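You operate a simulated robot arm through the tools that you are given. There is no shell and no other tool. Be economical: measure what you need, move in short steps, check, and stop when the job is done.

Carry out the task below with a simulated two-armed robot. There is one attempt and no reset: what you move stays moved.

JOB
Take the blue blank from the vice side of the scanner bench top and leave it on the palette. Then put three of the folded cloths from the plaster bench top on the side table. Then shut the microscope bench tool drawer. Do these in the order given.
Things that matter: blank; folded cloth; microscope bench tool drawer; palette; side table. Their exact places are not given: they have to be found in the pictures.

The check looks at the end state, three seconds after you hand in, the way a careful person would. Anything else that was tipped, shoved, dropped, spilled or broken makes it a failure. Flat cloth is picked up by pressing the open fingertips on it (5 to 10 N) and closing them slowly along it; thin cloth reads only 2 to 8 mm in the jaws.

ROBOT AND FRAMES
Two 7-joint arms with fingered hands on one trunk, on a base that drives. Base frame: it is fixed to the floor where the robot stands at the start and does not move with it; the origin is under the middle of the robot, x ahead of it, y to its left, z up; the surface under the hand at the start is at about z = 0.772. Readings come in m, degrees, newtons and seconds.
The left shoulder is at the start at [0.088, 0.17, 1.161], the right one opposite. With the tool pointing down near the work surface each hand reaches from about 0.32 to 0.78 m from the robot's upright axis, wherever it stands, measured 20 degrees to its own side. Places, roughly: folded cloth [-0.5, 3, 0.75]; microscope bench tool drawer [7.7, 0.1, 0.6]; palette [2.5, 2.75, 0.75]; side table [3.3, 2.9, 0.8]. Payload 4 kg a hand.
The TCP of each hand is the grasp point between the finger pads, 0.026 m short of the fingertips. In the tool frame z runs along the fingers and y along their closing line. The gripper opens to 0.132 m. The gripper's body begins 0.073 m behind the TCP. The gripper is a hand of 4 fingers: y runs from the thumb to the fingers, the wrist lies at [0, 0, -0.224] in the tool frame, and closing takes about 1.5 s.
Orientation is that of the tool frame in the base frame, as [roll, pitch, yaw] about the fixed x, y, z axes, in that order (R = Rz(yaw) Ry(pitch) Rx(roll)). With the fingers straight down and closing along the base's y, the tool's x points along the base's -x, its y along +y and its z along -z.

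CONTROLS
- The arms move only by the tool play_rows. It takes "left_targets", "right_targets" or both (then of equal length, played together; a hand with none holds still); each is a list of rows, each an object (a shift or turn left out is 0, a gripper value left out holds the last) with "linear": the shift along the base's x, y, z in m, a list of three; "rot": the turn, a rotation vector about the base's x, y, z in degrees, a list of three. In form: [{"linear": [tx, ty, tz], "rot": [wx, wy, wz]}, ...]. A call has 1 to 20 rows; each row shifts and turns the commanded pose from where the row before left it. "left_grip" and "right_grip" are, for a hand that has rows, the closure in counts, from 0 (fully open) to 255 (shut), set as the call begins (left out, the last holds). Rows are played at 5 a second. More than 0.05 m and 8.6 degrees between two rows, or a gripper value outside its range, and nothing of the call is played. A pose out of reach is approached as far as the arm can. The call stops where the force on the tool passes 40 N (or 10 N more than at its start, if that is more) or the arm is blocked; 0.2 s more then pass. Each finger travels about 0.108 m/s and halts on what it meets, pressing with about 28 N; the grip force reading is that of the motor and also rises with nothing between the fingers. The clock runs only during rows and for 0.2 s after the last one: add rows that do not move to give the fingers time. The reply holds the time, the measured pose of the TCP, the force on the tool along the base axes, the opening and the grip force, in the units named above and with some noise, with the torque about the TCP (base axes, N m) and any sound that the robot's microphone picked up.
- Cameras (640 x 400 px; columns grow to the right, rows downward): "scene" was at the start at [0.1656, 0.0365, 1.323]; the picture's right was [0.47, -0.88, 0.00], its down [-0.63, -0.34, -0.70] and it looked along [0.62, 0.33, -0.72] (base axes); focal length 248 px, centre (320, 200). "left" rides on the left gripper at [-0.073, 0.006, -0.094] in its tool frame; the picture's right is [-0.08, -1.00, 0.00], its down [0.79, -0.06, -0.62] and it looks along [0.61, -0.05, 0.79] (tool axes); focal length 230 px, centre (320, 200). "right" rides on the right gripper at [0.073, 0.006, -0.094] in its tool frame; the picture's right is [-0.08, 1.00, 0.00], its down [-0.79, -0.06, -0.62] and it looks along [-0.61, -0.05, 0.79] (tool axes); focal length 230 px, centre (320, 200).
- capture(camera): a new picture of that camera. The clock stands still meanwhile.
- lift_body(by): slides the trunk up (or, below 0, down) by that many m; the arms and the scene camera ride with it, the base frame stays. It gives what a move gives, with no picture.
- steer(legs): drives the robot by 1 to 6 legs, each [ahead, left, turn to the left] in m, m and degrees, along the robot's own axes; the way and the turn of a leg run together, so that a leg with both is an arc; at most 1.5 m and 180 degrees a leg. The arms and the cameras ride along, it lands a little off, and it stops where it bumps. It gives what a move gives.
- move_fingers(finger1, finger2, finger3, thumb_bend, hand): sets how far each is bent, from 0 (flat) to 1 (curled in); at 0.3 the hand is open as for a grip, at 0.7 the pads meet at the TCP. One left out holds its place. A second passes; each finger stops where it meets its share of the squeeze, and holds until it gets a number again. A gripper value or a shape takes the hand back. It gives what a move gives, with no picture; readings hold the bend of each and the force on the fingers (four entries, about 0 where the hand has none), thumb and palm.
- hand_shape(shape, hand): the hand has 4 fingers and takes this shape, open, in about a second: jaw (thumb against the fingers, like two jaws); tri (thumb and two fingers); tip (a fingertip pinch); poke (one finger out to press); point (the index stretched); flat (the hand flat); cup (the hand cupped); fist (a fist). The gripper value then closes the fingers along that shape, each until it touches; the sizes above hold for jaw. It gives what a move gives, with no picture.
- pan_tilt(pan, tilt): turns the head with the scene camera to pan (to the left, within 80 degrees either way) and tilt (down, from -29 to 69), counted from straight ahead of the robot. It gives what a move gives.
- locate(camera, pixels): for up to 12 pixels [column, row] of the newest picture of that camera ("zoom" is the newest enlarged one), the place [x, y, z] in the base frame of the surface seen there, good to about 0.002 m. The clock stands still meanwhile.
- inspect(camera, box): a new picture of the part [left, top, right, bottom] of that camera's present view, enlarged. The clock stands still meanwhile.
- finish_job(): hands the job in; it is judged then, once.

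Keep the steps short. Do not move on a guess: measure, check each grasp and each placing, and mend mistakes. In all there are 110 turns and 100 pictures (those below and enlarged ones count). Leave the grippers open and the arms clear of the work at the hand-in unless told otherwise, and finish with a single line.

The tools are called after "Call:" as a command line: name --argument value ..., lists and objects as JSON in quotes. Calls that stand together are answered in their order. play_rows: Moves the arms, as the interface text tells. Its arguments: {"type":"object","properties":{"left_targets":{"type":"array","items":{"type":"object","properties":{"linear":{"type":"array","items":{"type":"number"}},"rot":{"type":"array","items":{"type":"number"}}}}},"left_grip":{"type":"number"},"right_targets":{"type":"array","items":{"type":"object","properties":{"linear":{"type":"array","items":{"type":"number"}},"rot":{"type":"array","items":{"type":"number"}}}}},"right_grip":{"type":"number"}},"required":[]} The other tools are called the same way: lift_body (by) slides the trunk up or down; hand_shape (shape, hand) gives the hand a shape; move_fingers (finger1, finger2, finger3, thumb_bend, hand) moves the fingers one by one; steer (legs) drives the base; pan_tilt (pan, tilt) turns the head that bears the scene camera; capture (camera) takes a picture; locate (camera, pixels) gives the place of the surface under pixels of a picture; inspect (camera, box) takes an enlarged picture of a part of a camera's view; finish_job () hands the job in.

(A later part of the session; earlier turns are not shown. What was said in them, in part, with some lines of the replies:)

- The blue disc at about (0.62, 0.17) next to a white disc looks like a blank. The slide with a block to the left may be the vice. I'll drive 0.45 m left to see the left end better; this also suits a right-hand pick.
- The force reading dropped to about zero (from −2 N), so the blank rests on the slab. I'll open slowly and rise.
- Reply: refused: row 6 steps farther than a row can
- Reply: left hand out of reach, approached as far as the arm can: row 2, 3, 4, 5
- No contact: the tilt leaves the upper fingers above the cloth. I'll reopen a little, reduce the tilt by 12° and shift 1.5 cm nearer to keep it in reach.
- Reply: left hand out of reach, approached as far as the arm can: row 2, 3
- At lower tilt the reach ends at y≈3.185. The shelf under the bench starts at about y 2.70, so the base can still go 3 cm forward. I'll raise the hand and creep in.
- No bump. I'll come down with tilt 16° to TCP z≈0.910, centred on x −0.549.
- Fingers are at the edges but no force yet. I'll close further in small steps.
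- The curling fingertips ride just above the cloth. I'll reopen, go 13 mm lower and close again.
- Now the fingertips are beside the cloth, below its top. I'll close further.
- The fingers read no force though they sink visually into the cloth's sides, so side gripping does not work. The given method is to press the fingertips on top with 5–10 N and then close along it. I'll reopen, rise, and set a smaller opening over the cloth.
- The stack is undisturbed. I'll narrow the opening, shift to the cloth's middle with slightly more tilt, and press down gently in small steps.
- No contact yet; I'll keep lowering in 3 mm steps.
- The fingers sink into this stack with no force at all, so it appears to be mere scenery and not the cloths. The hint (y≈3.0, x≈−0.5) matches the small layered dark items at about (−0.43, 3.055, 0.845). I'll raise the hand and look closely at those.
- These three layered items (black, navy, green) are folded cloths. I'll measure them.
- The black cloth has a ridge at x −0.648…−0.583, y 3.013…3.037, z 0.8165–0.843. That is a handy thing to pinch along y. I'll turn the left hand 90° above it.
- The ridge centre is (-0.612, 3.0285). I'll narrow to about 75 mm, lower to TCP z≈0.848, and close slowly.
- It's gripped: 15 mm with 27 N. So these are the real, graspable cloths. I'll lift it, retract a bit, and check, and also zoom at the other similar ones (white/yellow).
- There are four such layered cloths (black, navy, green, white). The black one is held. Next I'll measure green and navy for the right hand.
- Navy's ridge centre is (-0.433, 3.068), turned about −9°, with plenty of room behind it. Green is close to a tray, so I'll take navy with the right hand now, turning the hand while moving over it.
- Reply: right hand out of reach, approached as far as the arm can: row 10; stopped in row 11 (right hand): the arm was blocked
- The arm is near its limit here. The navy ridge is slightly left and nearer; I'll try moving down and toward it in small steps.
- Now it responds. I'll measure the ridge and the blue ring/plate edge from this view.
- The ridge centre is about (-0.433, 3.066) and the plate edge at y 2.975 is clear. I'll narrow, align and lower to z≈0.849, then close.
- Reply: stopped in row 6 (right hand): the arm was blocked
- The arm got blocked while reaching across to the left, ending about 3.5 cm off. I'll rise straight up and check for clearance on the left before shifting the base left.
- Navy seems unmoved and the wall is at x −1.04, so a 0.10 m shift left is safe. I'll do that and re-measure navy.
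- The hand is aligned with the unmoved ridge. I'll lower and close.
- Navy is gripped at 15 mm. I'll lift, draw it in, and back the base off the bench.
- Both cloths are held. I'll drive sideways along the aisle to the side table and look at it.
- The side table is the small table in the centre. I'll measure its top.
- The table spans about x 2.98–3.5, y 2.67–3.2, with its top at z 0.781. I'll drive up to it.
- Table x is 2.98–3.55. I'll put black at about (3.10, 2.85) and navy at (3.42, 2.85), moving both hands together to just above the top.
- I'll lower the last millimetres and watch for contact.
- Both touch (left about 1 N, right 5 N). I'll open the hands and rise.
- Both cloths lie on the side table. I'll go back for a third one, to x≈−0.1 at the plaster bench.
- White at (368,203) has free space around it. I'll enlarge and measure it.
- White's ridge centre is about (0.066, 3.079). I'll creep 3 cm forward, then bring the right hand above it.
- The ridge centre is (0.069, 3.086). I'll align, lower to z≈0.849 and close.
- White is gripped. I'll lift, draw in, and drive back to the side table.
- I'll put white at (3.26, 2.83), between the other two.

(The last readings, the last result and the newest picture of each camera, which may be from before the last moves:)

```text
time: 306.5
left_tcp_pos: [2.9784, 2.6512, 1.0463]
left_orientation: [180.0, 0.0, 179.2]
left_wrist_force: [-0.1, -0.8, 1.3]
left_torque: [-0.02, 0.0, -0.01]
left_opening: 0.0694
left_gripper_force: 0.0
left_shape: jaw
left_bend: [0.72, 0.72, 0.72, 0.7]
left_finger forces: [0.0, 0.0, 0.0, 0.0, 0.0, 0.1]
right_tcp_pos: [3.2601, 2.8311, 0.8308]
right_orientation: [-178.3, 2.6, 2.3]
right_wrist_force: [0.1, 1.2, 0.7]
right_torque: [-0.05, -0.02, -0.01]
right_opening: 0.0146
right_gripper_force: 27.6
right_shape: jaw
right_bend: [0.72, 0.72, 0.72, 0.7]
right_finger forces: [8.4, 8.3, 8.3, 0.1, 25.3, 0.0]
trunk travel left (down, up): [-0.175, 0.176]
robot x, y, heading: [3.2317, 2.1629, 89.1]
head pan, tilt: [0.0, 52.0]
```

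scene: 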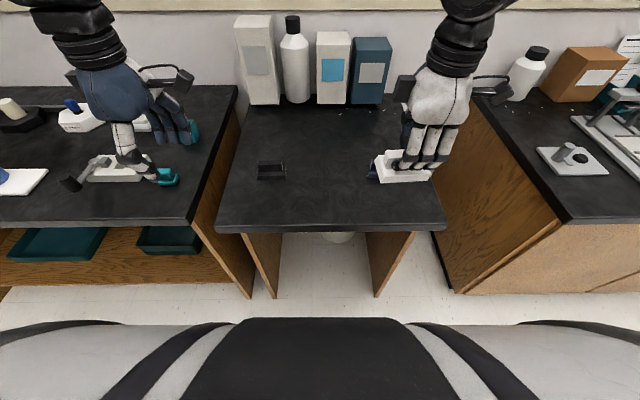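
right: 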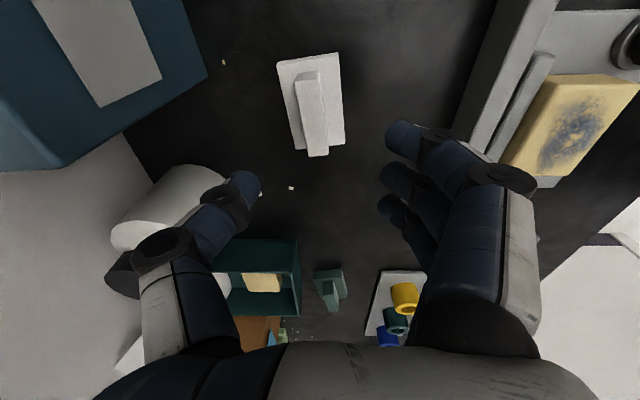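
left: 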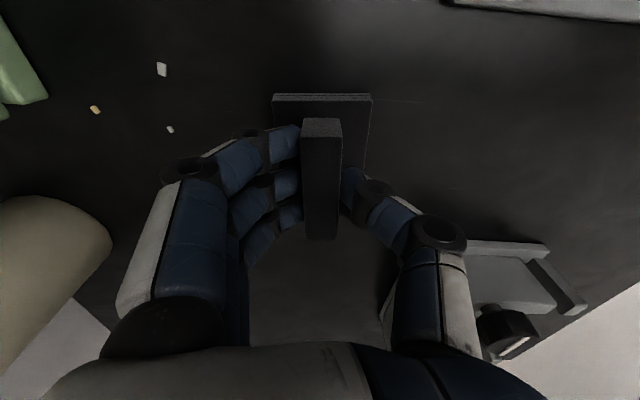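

It's touching lightly. I'll open and rise.

Call:
play_rows --right_targets '[{}, {}, {}, {}, {}, {}]' --right_grip 120

Call:
play_rows --right_targets '[{"linear": [0, 0, 0.02]}, {"linear": [0, 0, 0.04]}, {"linear": [0, 0, 0.04]}, {"linear": [0, 0, 0.04]}, {"linear": [0, 0, 0.04]}, {"linear": [0.03, -0.03, 0.02]}, {"linear": [0.03, -0.03, 0.02]}, {"linear": [0.03, -0.03, 0]}, {"linear": [0.03, -0.03, 0]}, {}]'

Call:
capture --camera "scene"

```text
time: 307.9
left_tcp_pos: [2.9785, 2.6504, 1.0476]
left_orientation: [180.0, -0.1, 179.2]
left_wrist_force: [1.4, 0.8, -0.3]
left_torque: [-0.03, -0.02, 0.02]
left_opening: 0.0691
left_gripper_force: 0.1
left_shape: jaw
left_bend: [0.72, 0.72, 0.72, 0.7]
left_finger forces: [0.1, 0.0, 0.0, 0.1, 0.0, 0.0]
right_tcp_pos: [3.2606, 2.8302, 0.8296]
right_orientation: [-178.4, 2.6, 2.2]
right_wrist_force: [0.0, -0.4, 0.1]
right_torque: [0.01, 0.0, 0.0]
right_opening: 0.0691
right_gripper_force: 0.0
right_shape: jaw
right_bend: [0.72, 0.72, 0.72, 0.7]
right_finger forces: [0.0, 0.0, 0.0, 0.1, 0.1, 0.1]
trunk travel left (down, up): [-0.175, 0.176]
robot x, y, heading: [3.2298, 2.1657, 89.0]
head pan, tilt: [0.0, 52.0]
```

```text
time: 310.1
left_tcp_pos: [2.9787, 2.6515, 1.0474]
left_orientation: [180.0, 0.0, 179.2]
left_wrist_force: [0.0, -0.5, -0.1]
left_torque: [-0.03, -0.01, -0.05]
left_opening: 0.069
left_gripper_force: 0.0
left_shape: jaw
left_bend: [0.72, 0.72, 0.72, 0.7]
left_finger forces: [0.1, 0.0, 0.0, 0.0, 0.0, 0.0]
right_tcp_pos: [3.3794, 2.7106, 1.0499]
right_orientation: [-178.4, 2.5, 2.2]
right_wrist_force: [-0.8, -0.2, -0.6]
right_torque: [-0.04, -0.02, 0.0]
right_opening: 0.0694
right_gripper_force: 0.1
right_shape: jaw
right_bend: [0.72, 0.72, 0.72, 0.7]
right_finger forces: [0.0, 0.0, 0.1, 0.0, 0.0, 0.0]
trunk travel left (down, up): [-0.175, 0.176]
robot x, y, heading: [3.2327, 2.1642, 89.2]
head pan, tilt: [0.0, 52.0]
```

```text
18 pictures are left
```

scene: 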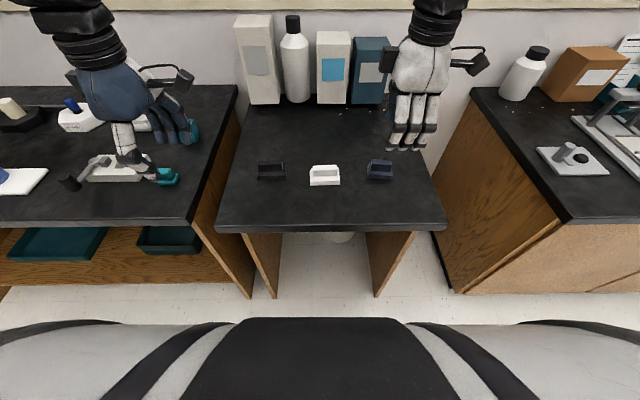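

Three cloths are on the side table. Next is the drawer near (7.7, 0.1, 0.6). I'll back into the aisle, turn to face +x and look.

Call:
steer --legs '[[-0.4, 0, 0], [0, 0, -89]]'

Call:
pan_tilt --pan -10 --tilt 15

Call:
capture --camera "scene"

```text
time: 316.4
left_tcp_pos: [3.7097, 2.025, 1.0468]
left_orientation: [180.0, 0.0, 90.2]
left_wrist_force: [1.0, 0.4, 0.5]
left_torque: [-0.01, 0.0, -0.01]
left_opening: 0.0692
left_gripper_force: 0.1
left_shape: jaw
left_bend: [0.72, 0.72, 0.72, 0.7]
left_finger forces: [0.0, 0.0, 0.0, 0.1, 0.0, 0.0]
right_tcp_pos: [3.7758, 1.6246, 1.0503]
right_orientation: [-178.3, 2.5, -86.5]
right_wrist_force: [-0.3, 0.0, -0.7]
right_torque: [-0.02, 0.05, 0.01]
right_opening: 0.0691
right_gripper_force: 0.0
right_shape: jaw
right_bend: [0.72, 0.72, 0.72, 0.7]
right_finger forces: [0.1, 0.1, 0.0, 0.1, 0.0, 0.0]
trunk travel left (down, up): [-0.175, 0.176]
robot x, y, heading: [3.2235, 1.7577, 0.1]
head pan, tilt: [0.0, 52.0]
```

```text
time: 317.4
left_tcp_pos: [3.7091, 2.025, 1.0462]
left_orientation: [-180.0, 0.1, 90.3]
left_wrist_force: [1.2, -0.6, 0.2]
left_torque: [0.01, 0.01, 0.01]
left_opening: 0.0691
left_gripper_force: 0.1
left_shape: jaw
left_bend: [0.72, 0.72, 0.72, 0.7]
left_finger forces: [0.0, 0.0, 0.0, 0.1, 0.1, 0.1]
right_tcp_pos: [3.7764, 1.6251, 1.0497]
right_orientation: [-178.4, 2.5, -86.6]
right_wrist_force: [1.0, -0.7, 0.9]
right_torque: [-0.03, -0.05, -0.01]
right_opening: 0.0693
right_gripper_force: 0.0
right_shape: jaw
right_bend: [0.72, 0.72, 0.72, 0.7]
right_finger forces: [0.1, 0.0, 0.0, 0.0, 0.0, 0.0]
trunk travel left (down, up): [-0.175, 0.176]
robot x, y, heading: [3.2245, 1.7627, 0.4]
head pan, tilt: [-10.0, 15.0]
```

```text
17 pictures are left
```

scene: 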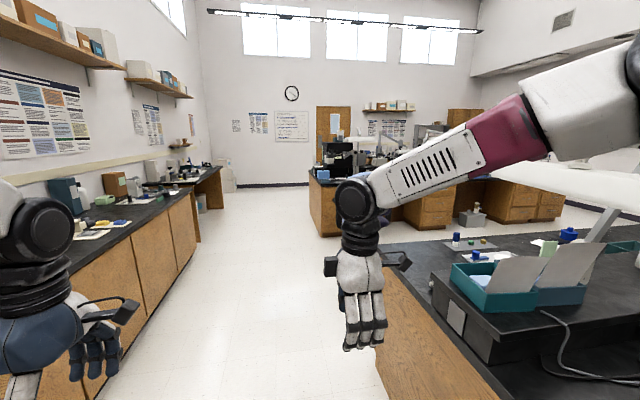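

The aisle ahead is free. I'll measure the right-hand bench corner and the far bench.

Call:
locate --camera "scene" --pixels '[[378, 275], [385, 246], [420, 340], [312, 190], [330, 235], [410, 225], [440, 205], [205, 240], [520, 200], [560, 200]]'

```text
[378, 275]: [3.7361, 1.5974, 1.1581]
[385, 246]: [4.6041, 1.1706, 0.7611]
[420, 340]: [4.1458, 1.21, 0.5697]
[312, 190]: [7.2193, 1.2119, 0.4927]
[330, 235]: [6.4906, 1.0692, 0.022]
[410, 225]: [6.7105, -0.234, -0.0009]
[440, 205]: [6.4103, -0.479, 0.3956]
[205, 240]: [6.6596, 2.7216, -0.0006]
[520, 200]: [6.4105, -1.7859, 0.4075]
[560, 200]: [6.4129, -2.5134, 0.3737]
```

The far bench spans x 6.4 to about 7.8 with its near face at x 6.41, so the drawer near x 7.7 is on its far side. I'll drive along the aisle past it and look.

Call:
steer --legs '[[1.5, 0, 0], [1.5, 0, 0], [1.3, 0, 0]]'

Call:
pan_tilt --pan -40 --tilt 25

Call:
capture --camera "scene"

```text
time: 338.0
left_tcp_pos: [8.0234, 2.0067, 1.0468]
left_orientation: [-180.0, 0.0, 89.6]
left_wrist_force: [0.8, 0.0, 0.1]
left_torque: [0.0, 0.02, 0.03]
left_opening: 0.0691
left_gripper_force: 0.0
left_shape: jaw
left_bend: [0.72, 0.72, 0.72, 0.7]
left_finger forces: [0.1, 0.1, 0.0, 0.0, 0.1, 0.0]
right_tcp_pos: [8.0841, 1.6062, 1.0503]
right_orientation: [-178.4, 2.6, -87.3]
right_wrist_force: [0.5, -0.1, 0.1]
right_torque: [-0.01, 0.01, -0.01]
right_opening: 0.0691
right_gripper_force: 0.2
right_shape: jaw
right_bend: [0.72, 0.72, 0.72, 0.7]
right_finger forces: [0.0, 0.0, 0.0, 0.0, 0.1, 0.0]
trunk travel left (down, up): [-0.175, 0.176]
robot x, y, heading: [7.5363, 1.7452, -0.4]
head pan, tilt: [-10.0, 15.0]
```

```text
time: 339.0
left_tcp_pos: [8.0213, 2.0066, 1.0474]
left_orientation: [179.9, 0.0, 89.6]
left_wrist_force: [0.0, 0.4, 0.4]
left_torque: [0.02, 0.02, 0.02]
left_opening: 0.0692
left_gripper_force: 0.1
left_shape: jaw
left_bend: [0.72, 0.72, 0.72, 0.7]
left_finger forces: [0.0, 0.1, 0.1, 0.0, 0.0, 0.0]
right_tcp_pos: [8.0838, 1.6053, 1.0492]
right_orientation: [-178.4, 2.6, -87.4]
right_wrist_force: [0.6, 0.1, 0.4]
right_torque: [-0.03, 0.0, 0.01]
right_opening: 0.0691
right_gripper_force: 0.0
right_shape: jaw
right_bend: [0.72, 0.72, 0.72, 0.7]
right_finger forces: [0.1, 0.0, 0.0, 0.1, 0.0, 0.0]
trunk travel left (down, up): [-0.175, 0.176]
robot x, y, heading: [7.5364, 1.7516, -0.3]
head pan, tilt: [-40.0, 25.0]
```

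```text
16 pictures are left
```

scene: 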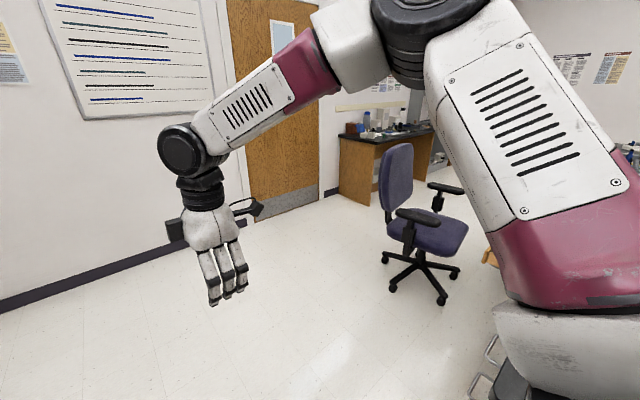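

An office chair stands in the far aisle, and something (handles) shows at the lower right. I'll measure them.

Call:
locate --camera "scene" --pixels '[[388, 260], [440, 300], [400, 180], [445, 235], [460, 275], [493, 350], [480, 385], [495, 258], [180, 240], [300, 210]]'

```text
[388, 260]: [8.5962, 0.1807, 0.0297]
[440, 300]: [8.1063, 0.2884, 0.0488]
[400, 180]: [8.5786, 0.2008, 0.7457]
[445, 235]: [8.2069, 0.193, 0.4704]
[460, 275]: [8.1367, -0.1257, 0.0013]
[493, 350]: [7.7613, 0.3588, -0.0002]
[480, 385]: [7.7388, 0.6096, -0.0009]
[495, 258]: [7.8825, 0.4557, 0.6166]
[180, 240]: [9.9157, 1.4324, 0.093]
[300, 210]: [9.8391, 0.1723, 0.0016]
```

The chair (x 8.1–8.65, y≈0.2) stands in front of the drawer, and a drawer part is at about (7.88, 0.46, 0.62). I'll drive past the bench end and turn toward it to see.

Call:
steer --legs '[[0.95, 0, 0], [0, 0, -120]]'

Call:
pan_tilt --pan 0 --tilt 38

Call:
capture --camera "scene"

```text
time: 349.0
left_tcp_pos: [8.4628, 1.19, 1.0464]
left_orientation: [-179.9, 0.0, -31.1]
left_wrist_force: [0.3, -1.1, -0.3]
left_torque: [0.05, 0.02, -0.01]
left_opening: 0.0691
left_gripper_force: 0.1
left_shape: jaw
left_bend: [0.72, 0.72, 0.72, 0.7]
left_finger forces: [0.0, 0.0, 0.0, 0.0, 0.0, 0.0]
right_tcp_pos: [8.0867, 1.3417, 1.0502]
right_orientation: [-178.4, 2.6, 152.0]
right_wrist_force: [0.2, 0.3, -0.5]
right_torque: [0.0, -0.01, 0.04]
right_opening: 0.069
right_gripper_force: 0.0
right_shape: jaw
right_bend: [0.72, 0.72, 0.72, 0.7]
right_finger forces: [0.1, 0.1, 0.0, 0.1, 0.1, 0.1]
trunk travel left (down, up): [-0.175, 0.176]
robot x, y, heading: [8.4889, 1.7433, -121.0]
head pan, tilt: [-40.0, 25.0]
```

```text
time: 350.1
left_tcp_pos: [8.4624, 1.1891, 1.0469]
left_orientation: [-180.0, -0.1, -31.1]
left_wrist_force: [-0.1, -0.5, 0.7]
left_torque: [0.02, 0.04, 0.01]
left_opening: 0.0693
left_gripper_force: 0.0
left_shape: jaw
left_bend: [0.72, 0.72, 0.72, 0.7]
left_finger forces: [0.1, 0.0, 0.0, 0.0, 0.1, 0.0]
right_tcp_pos: [8.0863, 1.3415, 1.0505]
right_orientation: [-178.5, 2.6, 151.9]
right_wrist_force: [0.1, 0.4, 0.5]
right_torque: [-0.02, 0.0, 0.01]
right_opening: 0.0691
right_gripper_force: 0.0
right_shape: jaw
right_bend: [0.72, 0.72, 0.72, 0.7]
right_finger forces: [0.0, 0.0, 0.0, 0.1, 0.0, 0.1]
trunk travel left (down, up): [-0.175, 0.176]
robot x, y, heading: [8.4865, 1.7364, -121.1]
head pan, tilt: [0.0, 38.0]
```

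```text
15 pictures are left
```

scene: 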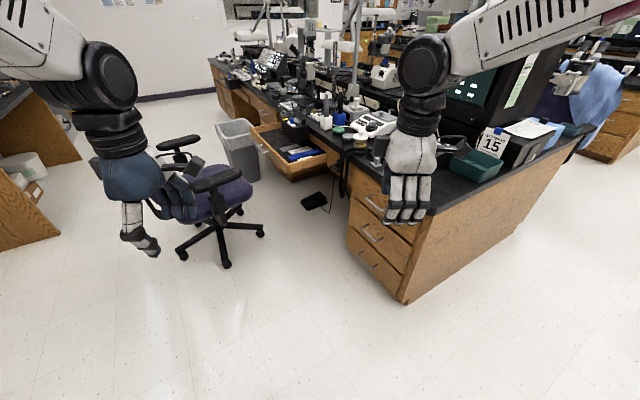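

I see the open drawer at (290,152), with a waste bin and the chair nearby. I'll enlarge and measure.

Call:
inspect --camera "scene" --box '[170, 90, 370, 260]'

Call:
locate --camera "scene" --pixels '[[262, 147], [270, 165], [290, 180], [324, 158], [325, 170], [253, 130], [345, 165], [245, 150], [260, 175], [230, 195], [265, 232], [315, 200]]'

```text
2.35 times, centred on (270, 175) of scene
```

zoom: 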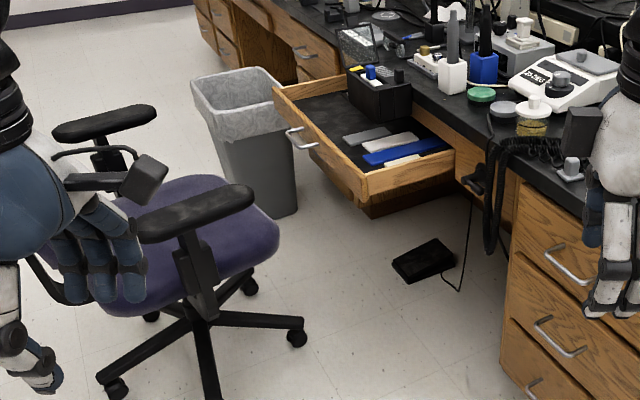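

```text
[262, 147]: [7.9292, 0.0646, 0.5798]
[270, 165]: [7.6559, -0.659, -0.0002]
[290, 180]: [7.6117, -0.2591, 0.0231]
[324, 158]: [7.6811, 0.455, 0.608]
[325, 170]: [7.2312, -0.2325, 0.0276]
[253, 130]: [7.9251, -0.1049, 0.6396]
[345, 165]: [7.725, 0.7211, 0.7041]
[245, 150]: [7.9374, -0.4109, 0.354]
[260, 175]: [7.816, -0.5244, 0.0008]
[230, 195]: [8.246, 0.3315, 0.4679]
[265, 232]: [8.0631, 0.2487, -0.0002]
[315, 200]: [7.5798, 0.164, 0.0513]
```

I need the chair's arms, the drawer front and the bench edge in numbers.

Call:
locate --camera "zoom" --pixels '[[245, 192], [145, 235], [272, 232], [215, 182], [150, 112], [362, 185], [278, 95], [290, 130], [315, 147], [340, 160], [430, 115], [485, 165]]'

```text
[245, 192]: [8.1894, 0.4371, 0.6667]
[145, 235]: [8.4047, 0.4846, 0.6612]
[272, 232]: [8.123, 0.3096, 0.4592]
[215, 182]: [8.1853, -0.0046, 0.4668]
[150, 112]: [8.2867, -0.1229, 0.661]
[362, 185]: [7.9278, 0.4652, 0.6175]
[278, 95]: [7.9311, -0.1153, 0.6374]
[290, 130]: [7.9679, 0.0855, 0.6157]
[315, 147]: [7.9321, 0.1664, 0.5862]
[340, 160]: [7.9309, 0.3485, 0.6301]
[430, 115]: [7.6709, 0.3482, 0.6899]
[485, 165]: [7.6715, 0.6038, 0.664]
```

The drawer front is at x 7.93 (y −0.115…0.465, z 0.55–0.64) and the apron at x 7.67, so it must go in about 0.25 m. The chair arm tip is at (8.19, 0.44, 0.67), which leaves a 0.26 m gap. I'll raise and retract the right hand, then drive to about (8.18, 0.98) facing the drawer obliquely.

Call:
play_rows --right_targets '[{"linear": [0.02, 0.03, 0.03]}, {"linear": [0.02, 0.035, 0.025]}, {"linear": [0.02, 0.035, 0.025]}, {"linear": [0.02, 0.035, 0.02]}, {}]'

Call:
steer --legs '[[0.8, 0.127, 0], [0, 0, 6]]'

Call:
pan_tilt --pan 0 --tilt 48

Call:
capture --camera "scene"

```text
time: 351.2
left_tcp_pos: [8.4638, 1.1903, 1.0467]
left_orientation: [-179.9, 0.0, -31.1]
left_wrist_force: [0.1, -1.2, 0.0]
left_torque: [0.03, 0.0, 0.0]
left_opening: 0.0691
left_gripper_force: 0.2
left_shape: jaw
left_bend: [0.72, 0.72, 0.72, 0.7]
left_finger forces: [0.0, 0.0, 0.1, 0.0, 0.0, 0.1]
right_tcp_pos: [8.1676, 1.4787, 1.1506]
right_orientation: [-178.4, 2.6, 152.0]
right_wrist_force: [1.0, 0.8, -0.6]
right_torque: [0.0, -0.01, -0.01]
right_opening: 0.0691
right_gripper_force: 0.1
right_shape: jaw
right_bend: [0.72, 0.72, 0.72, 0.7]
right_finger forces: [0.0, 0.0, 0.0, 0.0, 0.0, 0.0]
trunk travel left (down, up): [-0.175, 0.176]
robot x, y, heading: [8.4887, 1.7373, -121.3]
head pan, tilt: [0.0, 38.0]
```

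```text
time: 356.1
left_tcp_pos: [8.2136, 0.4445, 1.0474]
left_orientation: [-180.0, 0.0, -25.3]
left_wrist_force: [0.2, 0.4, 0.9]
left_torque: [0.0, 0.03, -0.01]
left_opening: 0.0691
left_gripper_force: 0.0
left_shape: jaw
left_bend: [0.72, 0.72, 0.72, 0.7]
left_finger forces: [0.1, 0.0, 0.0, 0.1, 0.1, 0.0]
right_tcp_pos: [7.8902, 0.7016, 1.1495]
right_orientation: [-178.4, 2.6, 157.7]
right_wrist_force: [0.5, 0.6, -0.3]
right_torque: [0.03, 0.04, 0.0]
right_opening: 0.0692
right_gripper_force: 0.0
right_shape: jaw
right_bend: [0.72, 0.72, 0.72, 0.7]
right_finger forces: [0.0, 0.0, 0.0, 0.0, 0.0, 0.1]
trunk travel left (down, up): [-0.175, 0.176]
robot x, y, heading: [8.1875, 0.9933, -115.6]
head pan, tilt: [0.0, 38.0]
```

```text
time: 356.8
left_tcp_pos: [8.2126, 0.4445, 1.0464]
left_orientation: [-180.0, 0.0, -25.4]
left_wrist_force: [0.2, 0.5, 0.4]
left_torque: [-0.04, 0.03, 0.01]
left_opening: 0.069
left_gripper_force: 0.0
left_shape: jaw
left_bend: [0.72, 0.72, 0.72, 0.7]
left_finger forces: [0.0, 0.1, 0.0, 0.0, 0.1, 0.0]
right_tcp_pos: [7.8899, 0.7016, 1.1508]
right_orientation: [-178.4, 2.7, 157.7]
right_wrist_force: [-0.3, -0.4, -0.2]
right_torque: [-0.03, -0.02, -0.01]
right_opening: 0.0693
right_gripper_force: 0.1
right_shape: jaw
right_bend: [0.72, 0.72, 0.72, 0.7]
right_finger forces: [0.0, 0.0, 0.0, 0.0, 0.0, 0.1]
trunk travel left (down, up): [-0.175, 0.176]
robot x, y, heading: [8.187, 0.9973, -115.3]
head pan, tilt: [0.0, 48.0]
```

```text
13 pictures are left
```

scene: 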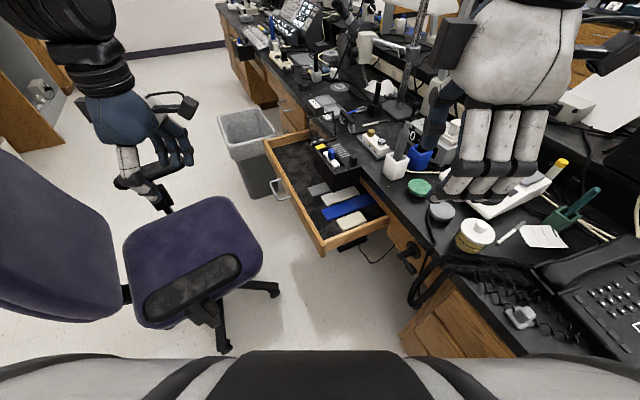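

The robot is well placed. I'll close the left hand into a firm fingertip cluster, tilt it 46° toward the drawer, and bring it over the gap in front of the drawer.

Call:
play_rows --left_targets '[{"linear": [-0.037, -0.0125, 0], "rot": [-4.25, 6.38, 0]}, {"linear": [-0.037, -0.0125, 0], "rot": [-4.25, 6.38, 0]}, {"linear": [-0.037, -0.0125, 0], "rot": [-4.25, 6.38, 0]}, {"linear": [-0.037, -0.0125, 0], "rot": [-4.25, 6.38, 0]}, {"linear": [-0.037, -0.0125, 0], "rot": [-4.25, 6.38, 0]}, {"linear": [-0.037, -0.0125, 0], "rot": [-4.25, 6.38, 0]}, {}, {}, {}]' --left_grip 255

Call:
lift_body --by -0.16

Call:
capture --camera "scene"

```text
time: 358.8
left_tcp_pos: [7.9905, 0.3695, 1.0476]
left_orientation: [138.4, 21.7, -33.7]
left_wrist_force: [0.4, -0.7, -0.1]
left_torque: [-0.01, 0.0, 0.0]
left_opening: 0.0
left_gripper_force: 28.9
left_shape: jaw
left_bend: [0.68, 0.58, 0.68, 0.66]
left_finger forces: [0.0, 0.1, 0.1, 0.1, 0.1, 0.1]
right_tcp_pos: [7.8907, 0.7013, 1.1505]
right_orientation: [-178.5, 2.7, 157.6]
right_wrist_force: [0.5, 0.0, 0.0]
right_torque: [0.02, 0.01, 0.01]
right_opening: 0.0693
right_gripper_force: 0.2
right_shape: jaw
right_bend: [0.72, 0.72, 0.72, 0.7]
right_finger forces: [0.0, 0.0, 0.0, 0.0, 0.0, 0.0]
trunk travel left (down, up): [-0.175, 0.176]
robot x, y, heading: [8.1832, 0.9936, -115.2]
head pan, tilt: [0.0, 48.0]
```

```text
time: 360.6
left_tcp_pos: [7.9853, 0.3604, 0.7332]
left_orientation: [157.1, 23.2, -26.5]
left_wrist_force: [-0.2, -0.4, 0.8]
left_torque: [-0.05, -0.04, -0.03]
left_opening: 0.0
left_gripper_force: 27.7
left_shape: jaw
left_bend: [0.68, 0.58, 0.68, 0.66]
left_finger forces: [0.0, 0.0, 0.0, 0.0, 0.0, 0.0]
right_tcp_pos: [7.8902, 0.7004, 0.9908]
right_orientation: [-178.1, 2.6, 157.8]
right_wrist_force: [0.2, -0.3, -0.8]
right_torque: [-0.01, 0.03, -0.02]
right_opening: 0.0693
right_gripper_force: 0.0
right_shape: jaw
right_bend: [0.72, 0.72, 0.72, 0.7]
right_finger forces: [0.0, 0.0, 0.0, 0.1, 0.1, 0.0]
trunk travel left (down, up): [-0.015, 0.336]
robot x, y, heading: [8.186, 0.9949, -115.1]
head pan, tilt: [0.0, 48.0]
```

```text
12 pictures are left
```

scene: 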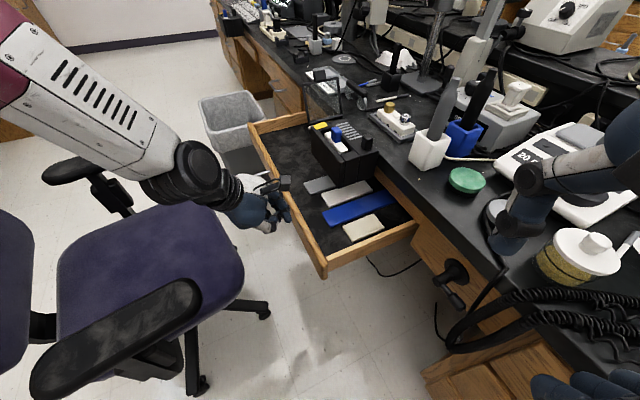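

The trunk lowering left the hand lower and less tilted than planned (z 0.733, zero force). Before moving I'll check the chair, drawer and bench edge positions.

Call:
locate --camera "scene" --pixels '[[185, 290], [60, 370], [235, 255], [60, 165], [318, 262], [300, 215], [255, 130], [405, 225], [415, 205], [445, 245], [275, 205], [265, 225]]'

```text
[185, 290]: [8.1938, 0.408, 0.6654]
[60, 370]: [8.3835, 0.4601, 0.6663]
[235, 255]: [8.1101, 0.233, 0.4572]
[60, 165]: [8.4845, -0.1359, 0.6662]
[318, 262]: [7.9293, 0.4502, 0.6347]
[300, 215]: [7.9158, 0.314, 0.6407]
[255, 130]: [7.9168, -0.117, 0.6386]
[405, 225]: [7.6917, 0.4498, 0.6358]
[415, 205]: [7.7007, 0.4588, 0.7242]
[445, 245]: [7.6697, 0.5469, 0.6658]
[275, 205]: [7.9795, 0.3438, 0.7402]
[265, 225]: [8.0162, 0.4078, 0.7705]
```

The chair is unmoved and the bench edge is at x 7.70. I'll increase the tilt by 20° toward the drawer and lower to push height, staying clear of the front.

Call:
play_rows --left_targets '[{"linear": [0.005, 0, -0.02], "rot": [0, 7, 0]}, {"linear": [0.005, 0, -0.02], "rot": [0, 7, 0]}, {"linear": [0.005, 0, -0.02], "rot": [0, 6, 0]}, {"linear": [0, 0, -0.02]}, {"linear": [0, 0, -0.02]}, {}]'

Call:
capture --camera "scene"

```text
time: 362.1
left_tcp_pos: [8.0019, 0.3599, 0.631]
left_orientation: [145.6, 40.5, -32.7]
left_wrist_force: [0.0, -0.3, -0.7]
left_torque: [-0.02, 0.01, 0.03]
left_opening: 0.0002
left_gripper_force: 28.3
left_shape: jaw
left_bend: [0.68, 0.58, 0.68, 0.66]
left_finger forces: [0.1, 0.0, 0.0, 0.0, 0.1, 0.1]
right_tcp_pos: [7.8904, 0.7018, 0.9912]
right_orientation: [-178.4, 2.7, 157.7]
right_wrist_force: [0.2, 0.3, -0.1]
right_torque: [-0.01, 0.02, 0.0]
right_opening: 0.0692
right_gripper_force: 0.0
right_shape: jaw
right_bend: [0.72, 0.72, 0.72, 0.7]
right_finger forces: [0.0, 0.0, 0.0, 0.0, 0.0, 0.1]
trunk travel left (down, up): [-0.015, 0.336]
robot x, y, heading: [8.1835, 0.9907, -115.2]
head pan, tilt: [0.0, 48.0]
```

```text
11 pictures are left
```

scene: 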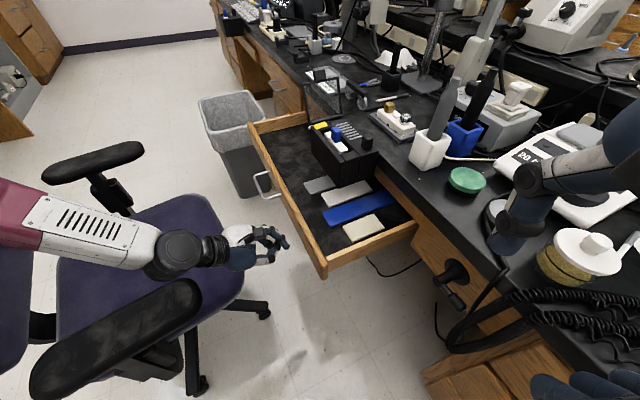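

The tip is at about (7.98, 0.355, 0.615), in front of the drawer face and clear of the handle. I'll lower 1 cm and push slowly in −x.

Call:
play_rows --left_targets '[{"linear": [0, 0, -0.01]}, {"linear": [-0.02, 0, 0]}, {"linear": [-0.02, 0, 0]}, {"linear": [-0.02, 0, 0]}, {"linear": [-0.02, 0, 0]}, {"linear": [-0.02, 0, 0]}, {"linear": [-0.02, 0, 0]}, {}]'

Call:
capture --camera "scene"

```text
time: 363.9
left_tcp_pos: [7.8798, 0.3614, 0.6214]
left_orientation: [145.7, 40.6, -32.8]
left_wrist_force: [0.1, -0.9, -0.2]
left_torque: [0.0, 0.01, 0.02]
left_opening: 0.0
left_gripper_force: 28.2
left_shape: jaw
left_bend: [0.69, 0.58, 0.68, 0.66]
left_finger forces: [0.1, 0.0, 0.0, 0.1, 0.0, 0.0]
right_tcp_pos: [7.8898, 0.701, 0.9905]
right_orientation: [-178.4, 2.7, 157.7]
right_wrist_force: [-0.5, -0.6, 0.2]
right_torque: [0.01, -0.01, -0.01]
right_opening: 0.069
right_gripper_force: 0.1
right_shape: jaw
right_bend: [0.72, 0.72, 0.72, 0.7]
right_finger forces: [0.1, 0.0, 0.1, 0.1, 0.1, 0.1]
trunk travel left (down, up): [-0.015, 0.336]
robot x, y, heading: [8.1861, 0.9934, -115.6]
head pan, tilt: [0.0, 48.0]
```

```text
10 pictures are left
```

scene: 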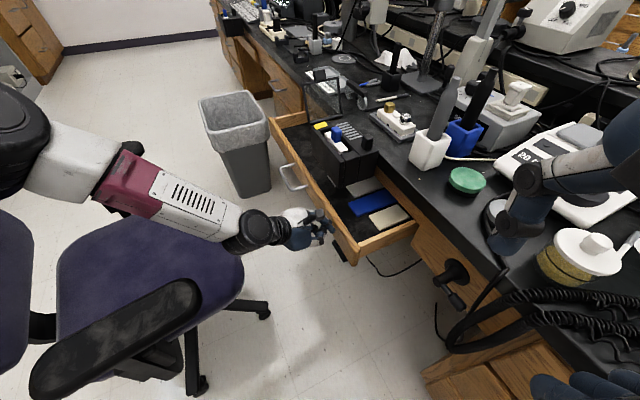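

The drawer is moving in freely. I'll continue pushing.

Call:
play_rows --left_targets '[{"linear": [-0.02, 0, 0]}, {"linear": [-0.02, 0, 0]}, {"linear": [-0.02, 0, 0]}, {"linear": [-0.02, 0, 0]}, {"linear": [-0.02, 0, 0]}, {"linear": [-0.02, 0, 0]}, {"linear": [-0.015, 0, 0]}, {}]'

Call:
capture --camera "scene"

```text
time: 365.6
left_tcp_pos: [7.7464, 0.3615, 0.6209]
left_orientation: [145.7, 40.6, -32.8]
left_wrist_force: [-0.4, 0.8, 0.1]
left_torque: [-0.04, -0.02, -0.03]
left_opening: 0.0
left_gripper_force: 27.9
left_shape: jaw
left_bend: [0.69, 0.58, 0.68, 0.66]
left_finger forces: [0.1, 0.1, 0.0, 0.0, 0.1, 0.1]
right_tcp_pos: [7.8897, 0.702, 0.9903]
right_orientation: [-178.4, 2.6, 157.7]
right_wrist_force: [0.1, 0.4, 0.9]
right_torque: [0.0, 0.01, 0.01]
right_opening: 0.0694
right_gripper_force: 0.1
right_shape: jaw
right_bend: [0.72, 0.72, 0.72, 0.7]
right_finger forces: [0.0, 0.1, 0.0, 0.0, 0.0, 0.0]
trunk travel left (down, up): [-0.015, 0.336]
robot x, y, heading: [8.1868, 0.9958, -115.4]
head pan, tilt: [0.0, 48.0]
```

```text
9 pictures are left
```

scene: 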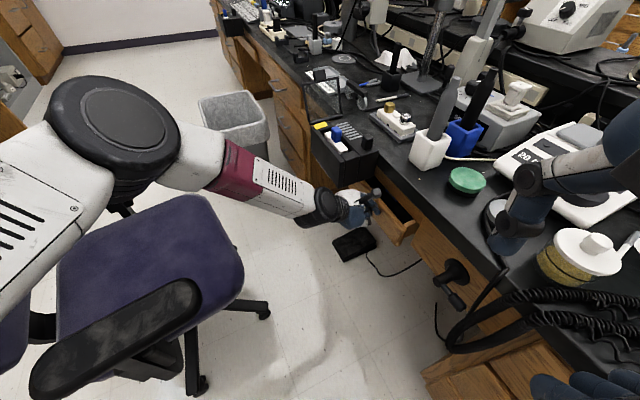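

Nearly shut. I'll go on in 1 cm steps until it resists.

Call:
play_rows --left_targets '[{"linear": [-0.012, 0, 0]}, {"linear": [-0.012, 0, 0]}, {"linear": [-0.01, 0, 0]}, {"linear": [-0.008, 0, 0]}, {}]'

Call:
inspect --camera "scene" --box '[250, 110, 490, 300]'

Call:
locate --camera "zoom" --pixels '[[415, 290], [440, 300], [460, 320], [380, 300], [400, 330]]'

```text
time: 366.6
left_tcp_pos: [7.7171, 0.3558, 0.6183]
left_orientation: [146.0, 40.3, -31.9]
left_wrist_force: [15.3, 2.0, 2.0]
left_torque: [-0.03, -0.06, 0.02]
left_opening: 0.0
left_gripper_force: 28.6
left_shape: jaw
left_bend: [0.71, 0.6, 0.68, 0.67]
left_finger forces: [3.6, 0.0, 0.1, 0.1, 0.1, 0.0]
right_tcp_pos: [7.8927, 0.7, 0.991]
right_orientation: [-178.3, 2.6, 158.0]
right_wrist_force: [0.8, -0.3, -0.5]
right_torque: [0.02, 0.02, -0.01]
right_opening: 0.0695
right_gripper_force: 0.1
right_shape: jaw
right_bend: [0.72, 0.72, 0.72, 0.7]
right_finger forces: [0.0, 0.0, 0.0, 0.1, 0.0, 0.0]
trunk travel left (down, up): [-0.015, 0.336]
robot x, y, heading: [8.1863, 0.995, -115.1]
head pan, tilt: [0.0, 48.0]
stopped in row 4 (left hand): the force on the tool passed its limit at 47 N (the readings are from after the stop); the commanded pose is now the measured one
```

```text
2.11 times, centred on (370, 205) of scene
```

zoom: 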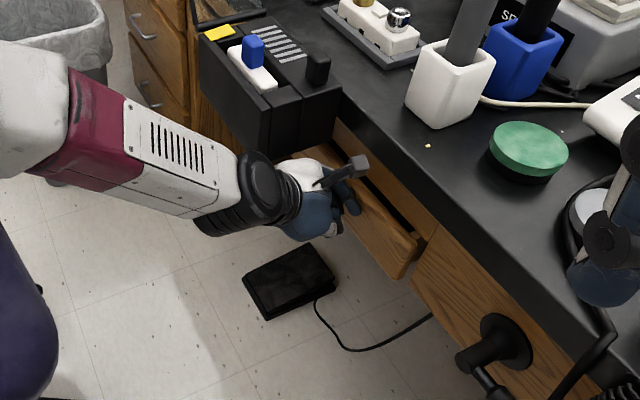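

```text
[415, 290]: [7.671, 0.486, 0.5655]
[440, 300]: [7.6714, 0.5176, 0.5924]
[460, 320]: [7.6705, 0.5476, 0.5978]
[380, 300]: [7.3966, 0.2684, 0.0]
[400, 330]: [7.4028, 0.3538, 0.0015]
```

The push stopped at 47 N. I'll check where the drawer front really is versus the apron (x 7.671).

Call:
locate --camera "zoom" --pixels '[[405, 240], [385, 225], [400, 262], [380, 250], [395, 205], [410, 225], [300, 130], [220, 110], [345, 205], [355, 165], [310, 220]]'

```text
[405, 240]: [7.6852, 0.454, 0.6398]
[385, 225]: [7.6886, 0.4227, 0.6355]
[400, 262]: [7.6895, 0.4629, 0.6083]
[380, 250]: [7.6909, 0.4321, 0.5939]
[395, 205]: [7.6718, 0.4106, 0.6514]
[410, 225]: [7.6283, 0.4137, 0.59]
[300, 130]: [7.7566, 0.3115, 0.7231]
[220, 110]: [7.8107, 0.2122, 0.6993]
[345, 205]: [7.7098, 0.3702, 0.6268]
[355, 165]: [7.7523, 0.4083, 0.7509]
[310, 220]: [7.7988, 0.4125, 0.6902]
```

The front face reads x≈7.690 and the fingertip force says a firm stop. I'll withdraw the hand straight back (+x) and look at the drawer.

Call:
play_rows --left_targets '[{"linear": [0.02, 0, 0]}, {"linear": [0.03, 0, 0]}, {"linear": [0.04, 0, 0]}, {"linear": [0.04, 0, 0]}, {"linear": [0.04, 0, 0.01]}, {"linear": [0.04, 0, 0.02]}, {}]'

Call:
inspect --camera "scene" --box '[280, 130, 480, 290]'

Call:
locate --camera "zoom" --pixels '[[370, 225], [400, 260], [300, 150], [320, 175], [390, 235], [350, 220], [410, 225], [380, 190], [430, 280]]'

```text
time: 368.2
left_tcp_pos: [7.9252, 0.3589, 0.6484]
left_orientation: [145.9, 40.3, -32.2]
left_wrist_force: [-0.3, -0.1, 0.6]
left_torque: [-0.02, -0.01, 0.0]
left_opening: 0.0
left_gripper_force: 28.1
left_shape: jaw
left_bend: [0.69, 0.58, 0.68, 0.67]
left_finger forces: [0.0, 0.0, 0.0, 0.1, 0.0, 0.0]
right_tcp_pos: [7.8916, 0.6997, 0.9908]
right_orientation: [-178.5, 2.6, 157.9]
right_wrist_force: [0.7, -0.2, -0.3]
right_torque: [0.02, 0.01, 0.05]
right_opening: 0.0691
right_gripper_force: 0.1
right_shape: jaw
right_bend: [0.72, 0.72, 0.72, 0.7]
right_finger forces: [0.1, 0.0, 0.0, 0.0, 0.1, 0.1]
trunk travel left (down, up): [-0.015, 0.336]
robot x, y, heading: [8.1852, 0.9977, -115.3]
head pan, tilt: [0.0, 48.0]
```

```text
2.50 times, centred on (380, 210) of scene
```

zoom: 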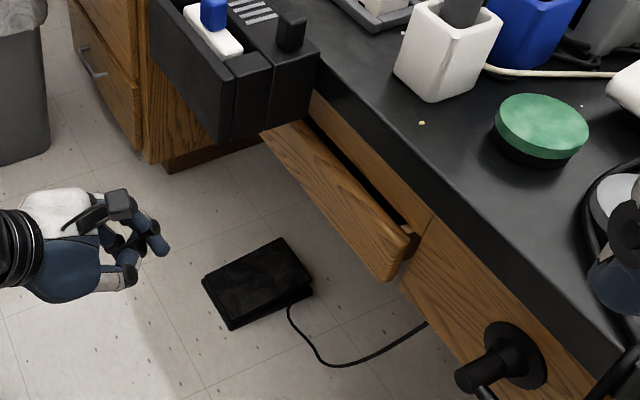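

```text
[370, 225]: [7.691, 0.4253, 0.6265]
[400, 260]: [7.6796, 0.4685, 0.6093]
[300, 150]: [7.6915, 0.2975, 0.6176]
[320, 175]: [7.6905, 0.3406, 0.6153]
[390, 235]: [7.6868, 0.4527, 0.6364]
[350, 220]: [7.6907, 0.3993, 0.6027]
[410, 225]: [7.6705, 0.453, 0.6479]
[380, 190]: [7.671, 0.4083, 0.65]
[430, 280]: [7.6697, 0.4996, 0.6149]
```

The face is at 7.691, about 2 cm proud of the apron, with a dark slit above. To be sure it is at its stop, I'll push once more, slowly.

Call:
play_rows --left_targets '[{"linear": [-0.04, 0, -0.02]}, {"linear": [-0.04, 0, -0.012]}, {"linear": [-0.04, 0, 0]}, {"linear": [-0.04, 0, 0]}, {"linear": [-0.03, 0, 0]}, {"linear": [-0.004, 0, 0]}, {"linear": [-0.004, 0, 0]}, {"linear": [-0.004, 0, 0]}, {"linear": [-0.004, 0, 0]}, {"linear": [-0.004, 0, 0]}, {"linear": [-0.004, 0, 0]}, {"linear": [-0.004, 0, 0]}, {"linear": [-0.004, 0, 0]}, {}]'

Call:
play_rows --left_targets '[{"linear": [0.02, 0, 0]}, {"linear": [0.04, 0, 0]}, {"linear": [0.04, 0, 0]}, {"linear": [0.04, 0, 0]}, {"linear": [0.04, 0, 0.01]}, {"linear": [0.04, 0, 0.02]}, {}]'

Call:
inspect --camera "scene" --box '[340, 170, 440, 250]'

Call:
locate --camera "zoom" --pixels '[[410, 220], [400, 260], [430, 230], [440, 250], [450, 240], [460, 230], [420, 200], [445, 215], [430, 260]]'

```text
time: 370.7
left_tcp_pos: [7.719, 0.3548, 0.6129]
left_orientation: [146.2, 40.1, -31.6]
left_wrist_force: [12.1, 1.6, 2.3]
left_torque: [-0.01, -0.05, 0.05]
left_opening: 0.0001
left_gripper_force: 27.9
left_shape: jaw
left_bend: [0.71, 0.59, 0.68, 0.67]
left_finger forces: [3.3, 0.1, 0.1, 0.0, 0.0, 0.1]
right_tcp_pos: [7.8946, 0.6985, 0.9912]
right_orientation: [-178.3, 2.5, 158.0]
right_wrist_force: [0.1, -0.3, 0.5]
right_torque: [-0.02, -0.02, 0.01]
right_opening: 0.0692
right_gripper_force: 0.0
right_shape: jaw
right_bend: [0.72, 0.72, 0.72, 0.7]
right_finger forces: [0.0, 0.0, 0.1, 0.1, 0.1, 0.0]
trunk travel left (down, up): [-0.015, 0.336]
robot x, y, heading: [8.1883, 0.9984, -114.9]
head pan, tilt: [0.0, 48.0]
stopped in row 12 (left hand): the force on the tool passed its limit at 44 N (the readings are from after the stop); the commanded pose is now the measured one
```

```text
time: 372.3
left_tcp_pos: [7.9371, 0.3554, 0.6431]
left_orientation: [146.3, 40.1, -31.6]
left_wrist_force: [0.3, -0.3, 0.8]
left_torque: [0.01, 0.03, 0.02]
left_opening: 0.0001
left_gripper_force: 27.8
left_shape: jaw
left_bend: [0.69, 0.58, 0.68, 0.67]
left_finger forces: [0.1, 0.0, 0.1, 0.0, 0.0, 0.0]
right_tcp_pos: [7.8939, 0.6997, 0.9904]
right_orientation: [-178.4, 2.6, 158.0]
right_wrist_force: [-0.3, -0.1, 0.6]
right_torque: [0.02, -0.02, 0.01]
right_opening: 0.0694
right_gripper_force: 0.1
right_shape: jaw
right_bend: [0.72, 0.72, 0.72, 0.7]
right_finger forces: [0.1, 0.1, 0.1, 0.0, 0.1, 0.0]
trunk travel left (down, up): [-0.015, 0.336]
robot x, y, heading: [8.1844, 0.9941, -115.1]
head pan, tilt: [0.0, 48.0]
```

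```text
5.00 times, centred on (390, 210) of scene
```

zoom: 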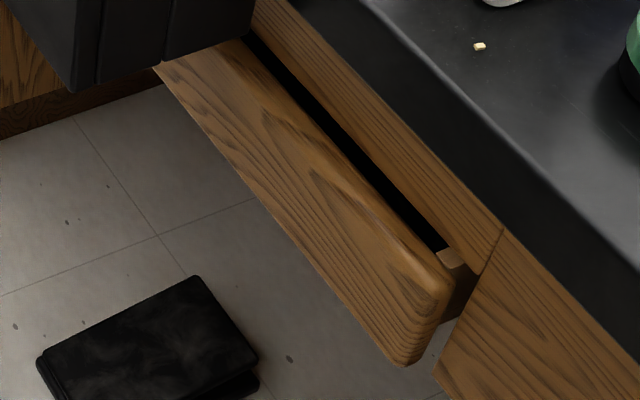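

```text
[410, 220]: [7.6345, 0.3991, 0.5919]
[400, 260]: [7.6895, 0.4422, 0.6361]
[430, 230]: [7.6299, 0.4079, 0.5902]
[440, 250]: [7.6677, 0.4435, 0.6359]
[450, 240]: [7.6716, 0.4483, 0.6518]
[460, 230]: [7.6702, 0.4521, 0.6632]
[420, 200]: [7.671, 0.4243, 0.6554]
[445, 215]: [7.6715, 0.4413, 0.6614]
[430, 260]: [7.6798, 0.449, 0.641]
```

It stops at the same place again, with the front's back (about 7.675) against the apron (7.671). To rule out the hand itself touching the bench edge, I'll push once more 2.3 cm lower.

Call:
play_rows --left_targets '[{"linear": [0, 0, -0.027]}, {"linear": [0, 0, -0.026]}, {"linear": [-0.04, 0, 0]}, {"linear": [-0.04, 0, 0]}, {"linear": [-0.04, 0, 0]}, {"linear": [-0.04, 0, 0]}, {"linear": [-0.04, 0, 0]}, {"linear": [-0.004, 0, 0]}, {"linear": [-0.004, 0, 0]}, {"linear": [-0.004, 0, 0]}, {"linear": [-0.004, 0, 0]}, {"linear": [-0.004, 0, 0]}, {"linear": [-0.004, 0, 0]}, {}]'

Call:
play_rows --left_targets '[{"linear": [0.02, 0, 0]}, {"linear": [0.04, 0, 0]}, {"linear": [0.04, 0, 0]}, {"linear": [0.04, 0, 0]}, {"linear": [0.04, 0, 0.02]}, {"linear": [0.04, 0, 0.03]}, {"linear": [0.02, 0, 0.04]}, {}]'

Call:
inspect --camera "scene" --box '[340, 170, 440, 250]'

Call:
locate --camera "zoom" --pixels '[[400, 260], [350, 240], [300, 200], [450, 240], [420, 320], [440, 250]]'

```text
time: 375.3
left_tcp_pos: [7.7184, 0.3505, 0.5891]
left_orientation: [146.4, 40.0, -31.2]
left_wrist_force: [9.6, 0.6, 0.9]
left_torque: [0.04, -0.04, -0.06]
left_opening: 0.0
left_gripper_force: 28.3
left_shape: jaw
left_bend: [0.71, 0.58, 0.68, 0.68]
left_finger forces: [3.5, 0.0, 0.0, 0.1, 0.0, 0.0]
right_tcp_pos: [7.8944, 0.699, 0.9909]
right_orientation: [-178.4, 2.6, 158.3]
right_wrist_force: [-0.2, 0.7, -0.3]
right_torque: [-0.05, 0.04, -0.01]
right_opening: 0.0695
right_gripper_force: 0.0
right_shape: jaw
right_bend: [0.72, 0.72, 0.72, 0.7]
right_finger forces: [0.0, 0.0, 0.1, 0.0, 0.1, 0.1]
trunk travel left (down, up): [-0.015, 0.336]
robot x, y, heading: [8.1868, 0.9954, -114.8]
head pan, tilt: [0.0, 48.0]
stopped in row 14 (left hand): the force on the tool passed its limit at 41 N (the readings are from after the stop); the commanded pose is now the measured one
```

```text
time: 377.1
left_tcp_pos: [7.9567, 0.3508, 0.6779]
left_orientation: [146.3, 39.9, -31.3]
left_wrist_force: [-0.2, -0.4, 0.2]
left_torque: [-0.02, 0.02, 0.02]
left_opening: 0.0
left_gripper_force: 28.2
left_shape: jaw
left_bend: [0.69, 0.57, 0.68, 0.68]
left_finger forces: [0.0, 0.0, 0.1, 0.1, 0.1, 0.0]
right_tcp_pos: [7.8942, 0.6982, 0.9899]
right_orientation: [-178.4, 2.7, 158.1]
right_wrist_force: [-0.3, -0.2, 0.1]
right_torque: [-0.01, -0.04, 0.03]
right_opening: 0.069
right_gripper_force: 0.0
right_shape: jaw
right_bend: [0.72, 0.72, 0.72, 0.7]
right_finger forces: [0.1, 0.0, 0.0, 0.1, 0.0, 0.0]
trunk travel left (down, up): [-0.015, 0.336]
robot x, y, heading: [8.1871, 0.9926, -115.4]
head pan, tilt: [0.0, 48.0]
```

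```text
5.00 times, centred on (390, 210) of scene
```

zoom: 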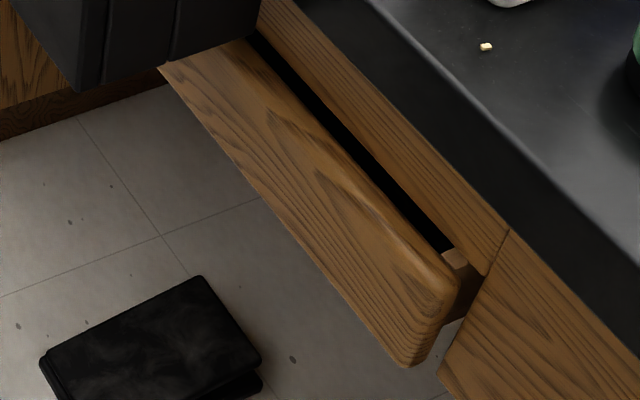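

```text
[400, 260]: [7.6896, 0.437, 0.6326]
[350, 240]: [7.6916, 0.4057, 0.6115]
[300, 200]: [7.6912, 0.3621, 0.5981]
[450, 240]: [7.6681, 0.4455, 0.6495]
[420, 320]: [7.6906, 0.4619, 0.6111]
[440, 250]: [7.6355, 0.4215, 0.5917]
```

The same hard stop at a different height confirms the drawer is shut. I'll raise the left hand out of the gap, open it, raise the trunk, and back away.

Call:
play_rows --left_targets '[{"linear": [0, 0, 0.04]}, {"linear": [0, 0, 0.04]}, {"linear": [0, 0, 0.04]}, {"linear": [0, 0, 0.04]}, {"linear": [0, 0, 0.04]}, {"linear": [0, 0.02, 0.04]}, {"linear": [0, 0.03, 0.03]}, {}]'

Call:
lift_body --by 0.16

Call:
capture --camera "scene"

```text
time: 378.9
left_tcp_pos: [7.9574, 0.4003, 0.9495]
left_orientation: [146.4, 39.9, -31.3]
left_wrist_force: [0.6, 0.2, -0.7]
left_torque: [0.01, -0.02, 0.03]
left_opening: 0.0
left_gripper_force: 28.0
left_shape: jaw
left_bend: [0.69, 0.57, 0.68, 0.68]
left_finger forces: [0.0, 0.0, 0.1, 0.0, 0.0, 0.1]
right_tcp_pos: [7.8947, 0.6983, 0.9903]
right_orientation: [-178.4, 2.5, 158.3]
right_wrist_force: [-0.1, -0.1, 0.1]
right_torque: [-0.03, -0.01, 0.01]
right_opening: 0.0694
right_gripper_force: 0.0
right_shape: jaw
right_bend: [0.72, 0.72, 0.72, 0.7]
right_finger forces: [0.1, 0.0, 0.0, 0.0, 0.1, 0.1]
trunk travel left (down, up): [-0.015, 0.336]
robot x, y, heading: [8.1853, 0.9923, -115.1]
head pan, tilt: [0.0, 48.0]
```

```text
time: 380.8
left_tcp_pos: [7.9565, 0.3995, 1.1078]
left_orientation: [146.5, 40.0, -31.2]
left_wrist_force: [-0.4, -0.4, -0.6]
left_torque: [0.02, -0.02, -0.01]
left_opening: 0.0002
left_gripper_force: 28.7
left_shape: jaw
left_bend: [0.69, 0.57, 0.68, 0.68]
left_finger forces: [0.0, 0.0, 0.0, 0.0, 0.0, 0.0]
right_tcp_pos: [7.8937, 0.6984, 1.1493]
right_orientation: [-178.5, 2.7, 158.2]
right_wrist_force: [-0.2, 0.3, -0.8]
right_torque: [0.01, 0.03, -0.01]
right_opening: 0.0694
right_gripper_force: 0.0
right_shape: jaw
right_bend: [0.72, 0.72, 0.72, 0.7]
right_finger forces: [0.0, 0.0, 0.0, 0.0, 0.1, 0.1]
trunk travel left (down, up): [-0.175, 0.176]
robot x, y, heading: [8.1882, 0.9934, -115.0]
head pan, tilt: [0.0, 48.0]
```

```text
4 pictures are left
```

scene: 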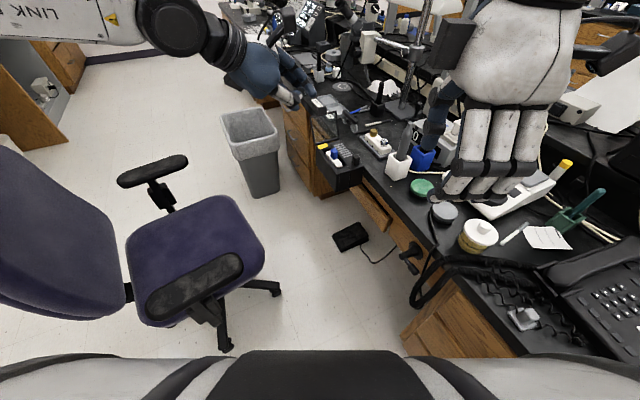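

The drawer is shut and the chair and bin stand where they were. I'll back away and open both hands.

Call:
steer --legs '[[-0.5, 0, 0]]'

Call:
play_rows --left_targets '[{}, {}, {}, {}, {}, {}, {}, {}]' --right_targets '[{}, {}, {}, {}, {}, {}, {}, {}]' --left_grip 0 --right_grip 0

Call:
capture --camera "scene"

```text
time: 383.7
left_tcp_pos: [8.1645, 0.8535, 1.1089]
left_orientation: [146.3, 39.8, -31.6]
left_wrist_force: [-0.3, -0.7, -0.5]
left_torque: [0.02, 0.02, -0.03]
left_opening: 0.0
left_gripper_force: 28.5
left_shape: jaw
left_bend: [0.69, 0.57, 0.68, 0.68]
left_finger forces: [0.1, 0.0, 0.1, 0.0, 0.1, 0.0]
right_tcp_pos: [8.1039, 1.1507, 1.1488]
right_orientation: [-178.3, 2.7, 157.9]
right_wrist_force: [-0.3, 0.5, 0.0]
right_torque: [-0.02, -0.02, -0.04]
right_opening: 0.0691
right_gripper_force: 0.0
right_shape: jaw
right_bend: [0.72, 0.72, 0.72, 0.7]
right_finger forces: [0.0, 0.0, 0.0, 0.0, 0.1, 0.1]
trunk travel left (down, up): [-0.175, 0.176]
robot x, y, heading: [8.3949, 1.446, -115.2]
head pan, tilt: [0.0, 48.0]
```

```text
time: 385.5
left_tcp_pos: [8.1642, 0.8521, 1.1096]
left_orientation: [146.4, 39.9, -31.6]
left_wrist_force: [0.1, 0.8, 0.3]
left_torque: [-0.01, -0.03, 0.0]
left_opening: 0.1317
left_gripper_force: 0.0
left_shape: jaw
left_bend: [0.3, 0.3, 0.3, 0.3]
left_finger forces: [0.1, 0.0, 0.0, 0.0, 0.1, 0.0]
right_tcp_pos: [8.1037, 1.1504, 1.1507]
right_orientation: [-178.4, 2.5, 157.9]
right_wrist_force: [0.3, -0.2, 0.0]
right_torque: [0.02, 0.0, -0.02]
right_opening: 0.1319
right_gripper_force: 0.0
right_shape: jaw
right_bend: [0.3, 0.3, 0.3, 0.3]
right_finger forces: [0.1, 0.1, 0.1, 0.1, 0.0, 0.0]
trunk travel left (down, up): [-0.175, 0.176]
robot x, y, heading: [8.393, 1.4417, -115.2]
head pan, tilt: [0.0, 48.0]
```

```text
3 pictures are left
```

scene: 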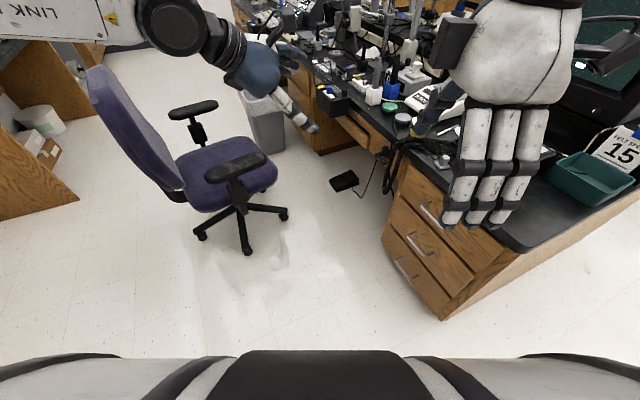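

The blank is on the palette, three cloths are on the side table, the drawer is shut, and both hands are open and clear, so I'm handing in.

Call:
finish_job

```text
The job is handed in.
```

The job is handed in: the blue blank is on the palette, three folded cloths (black, navy and white) are on the side table, and the microscope bench tool drawer is shut.
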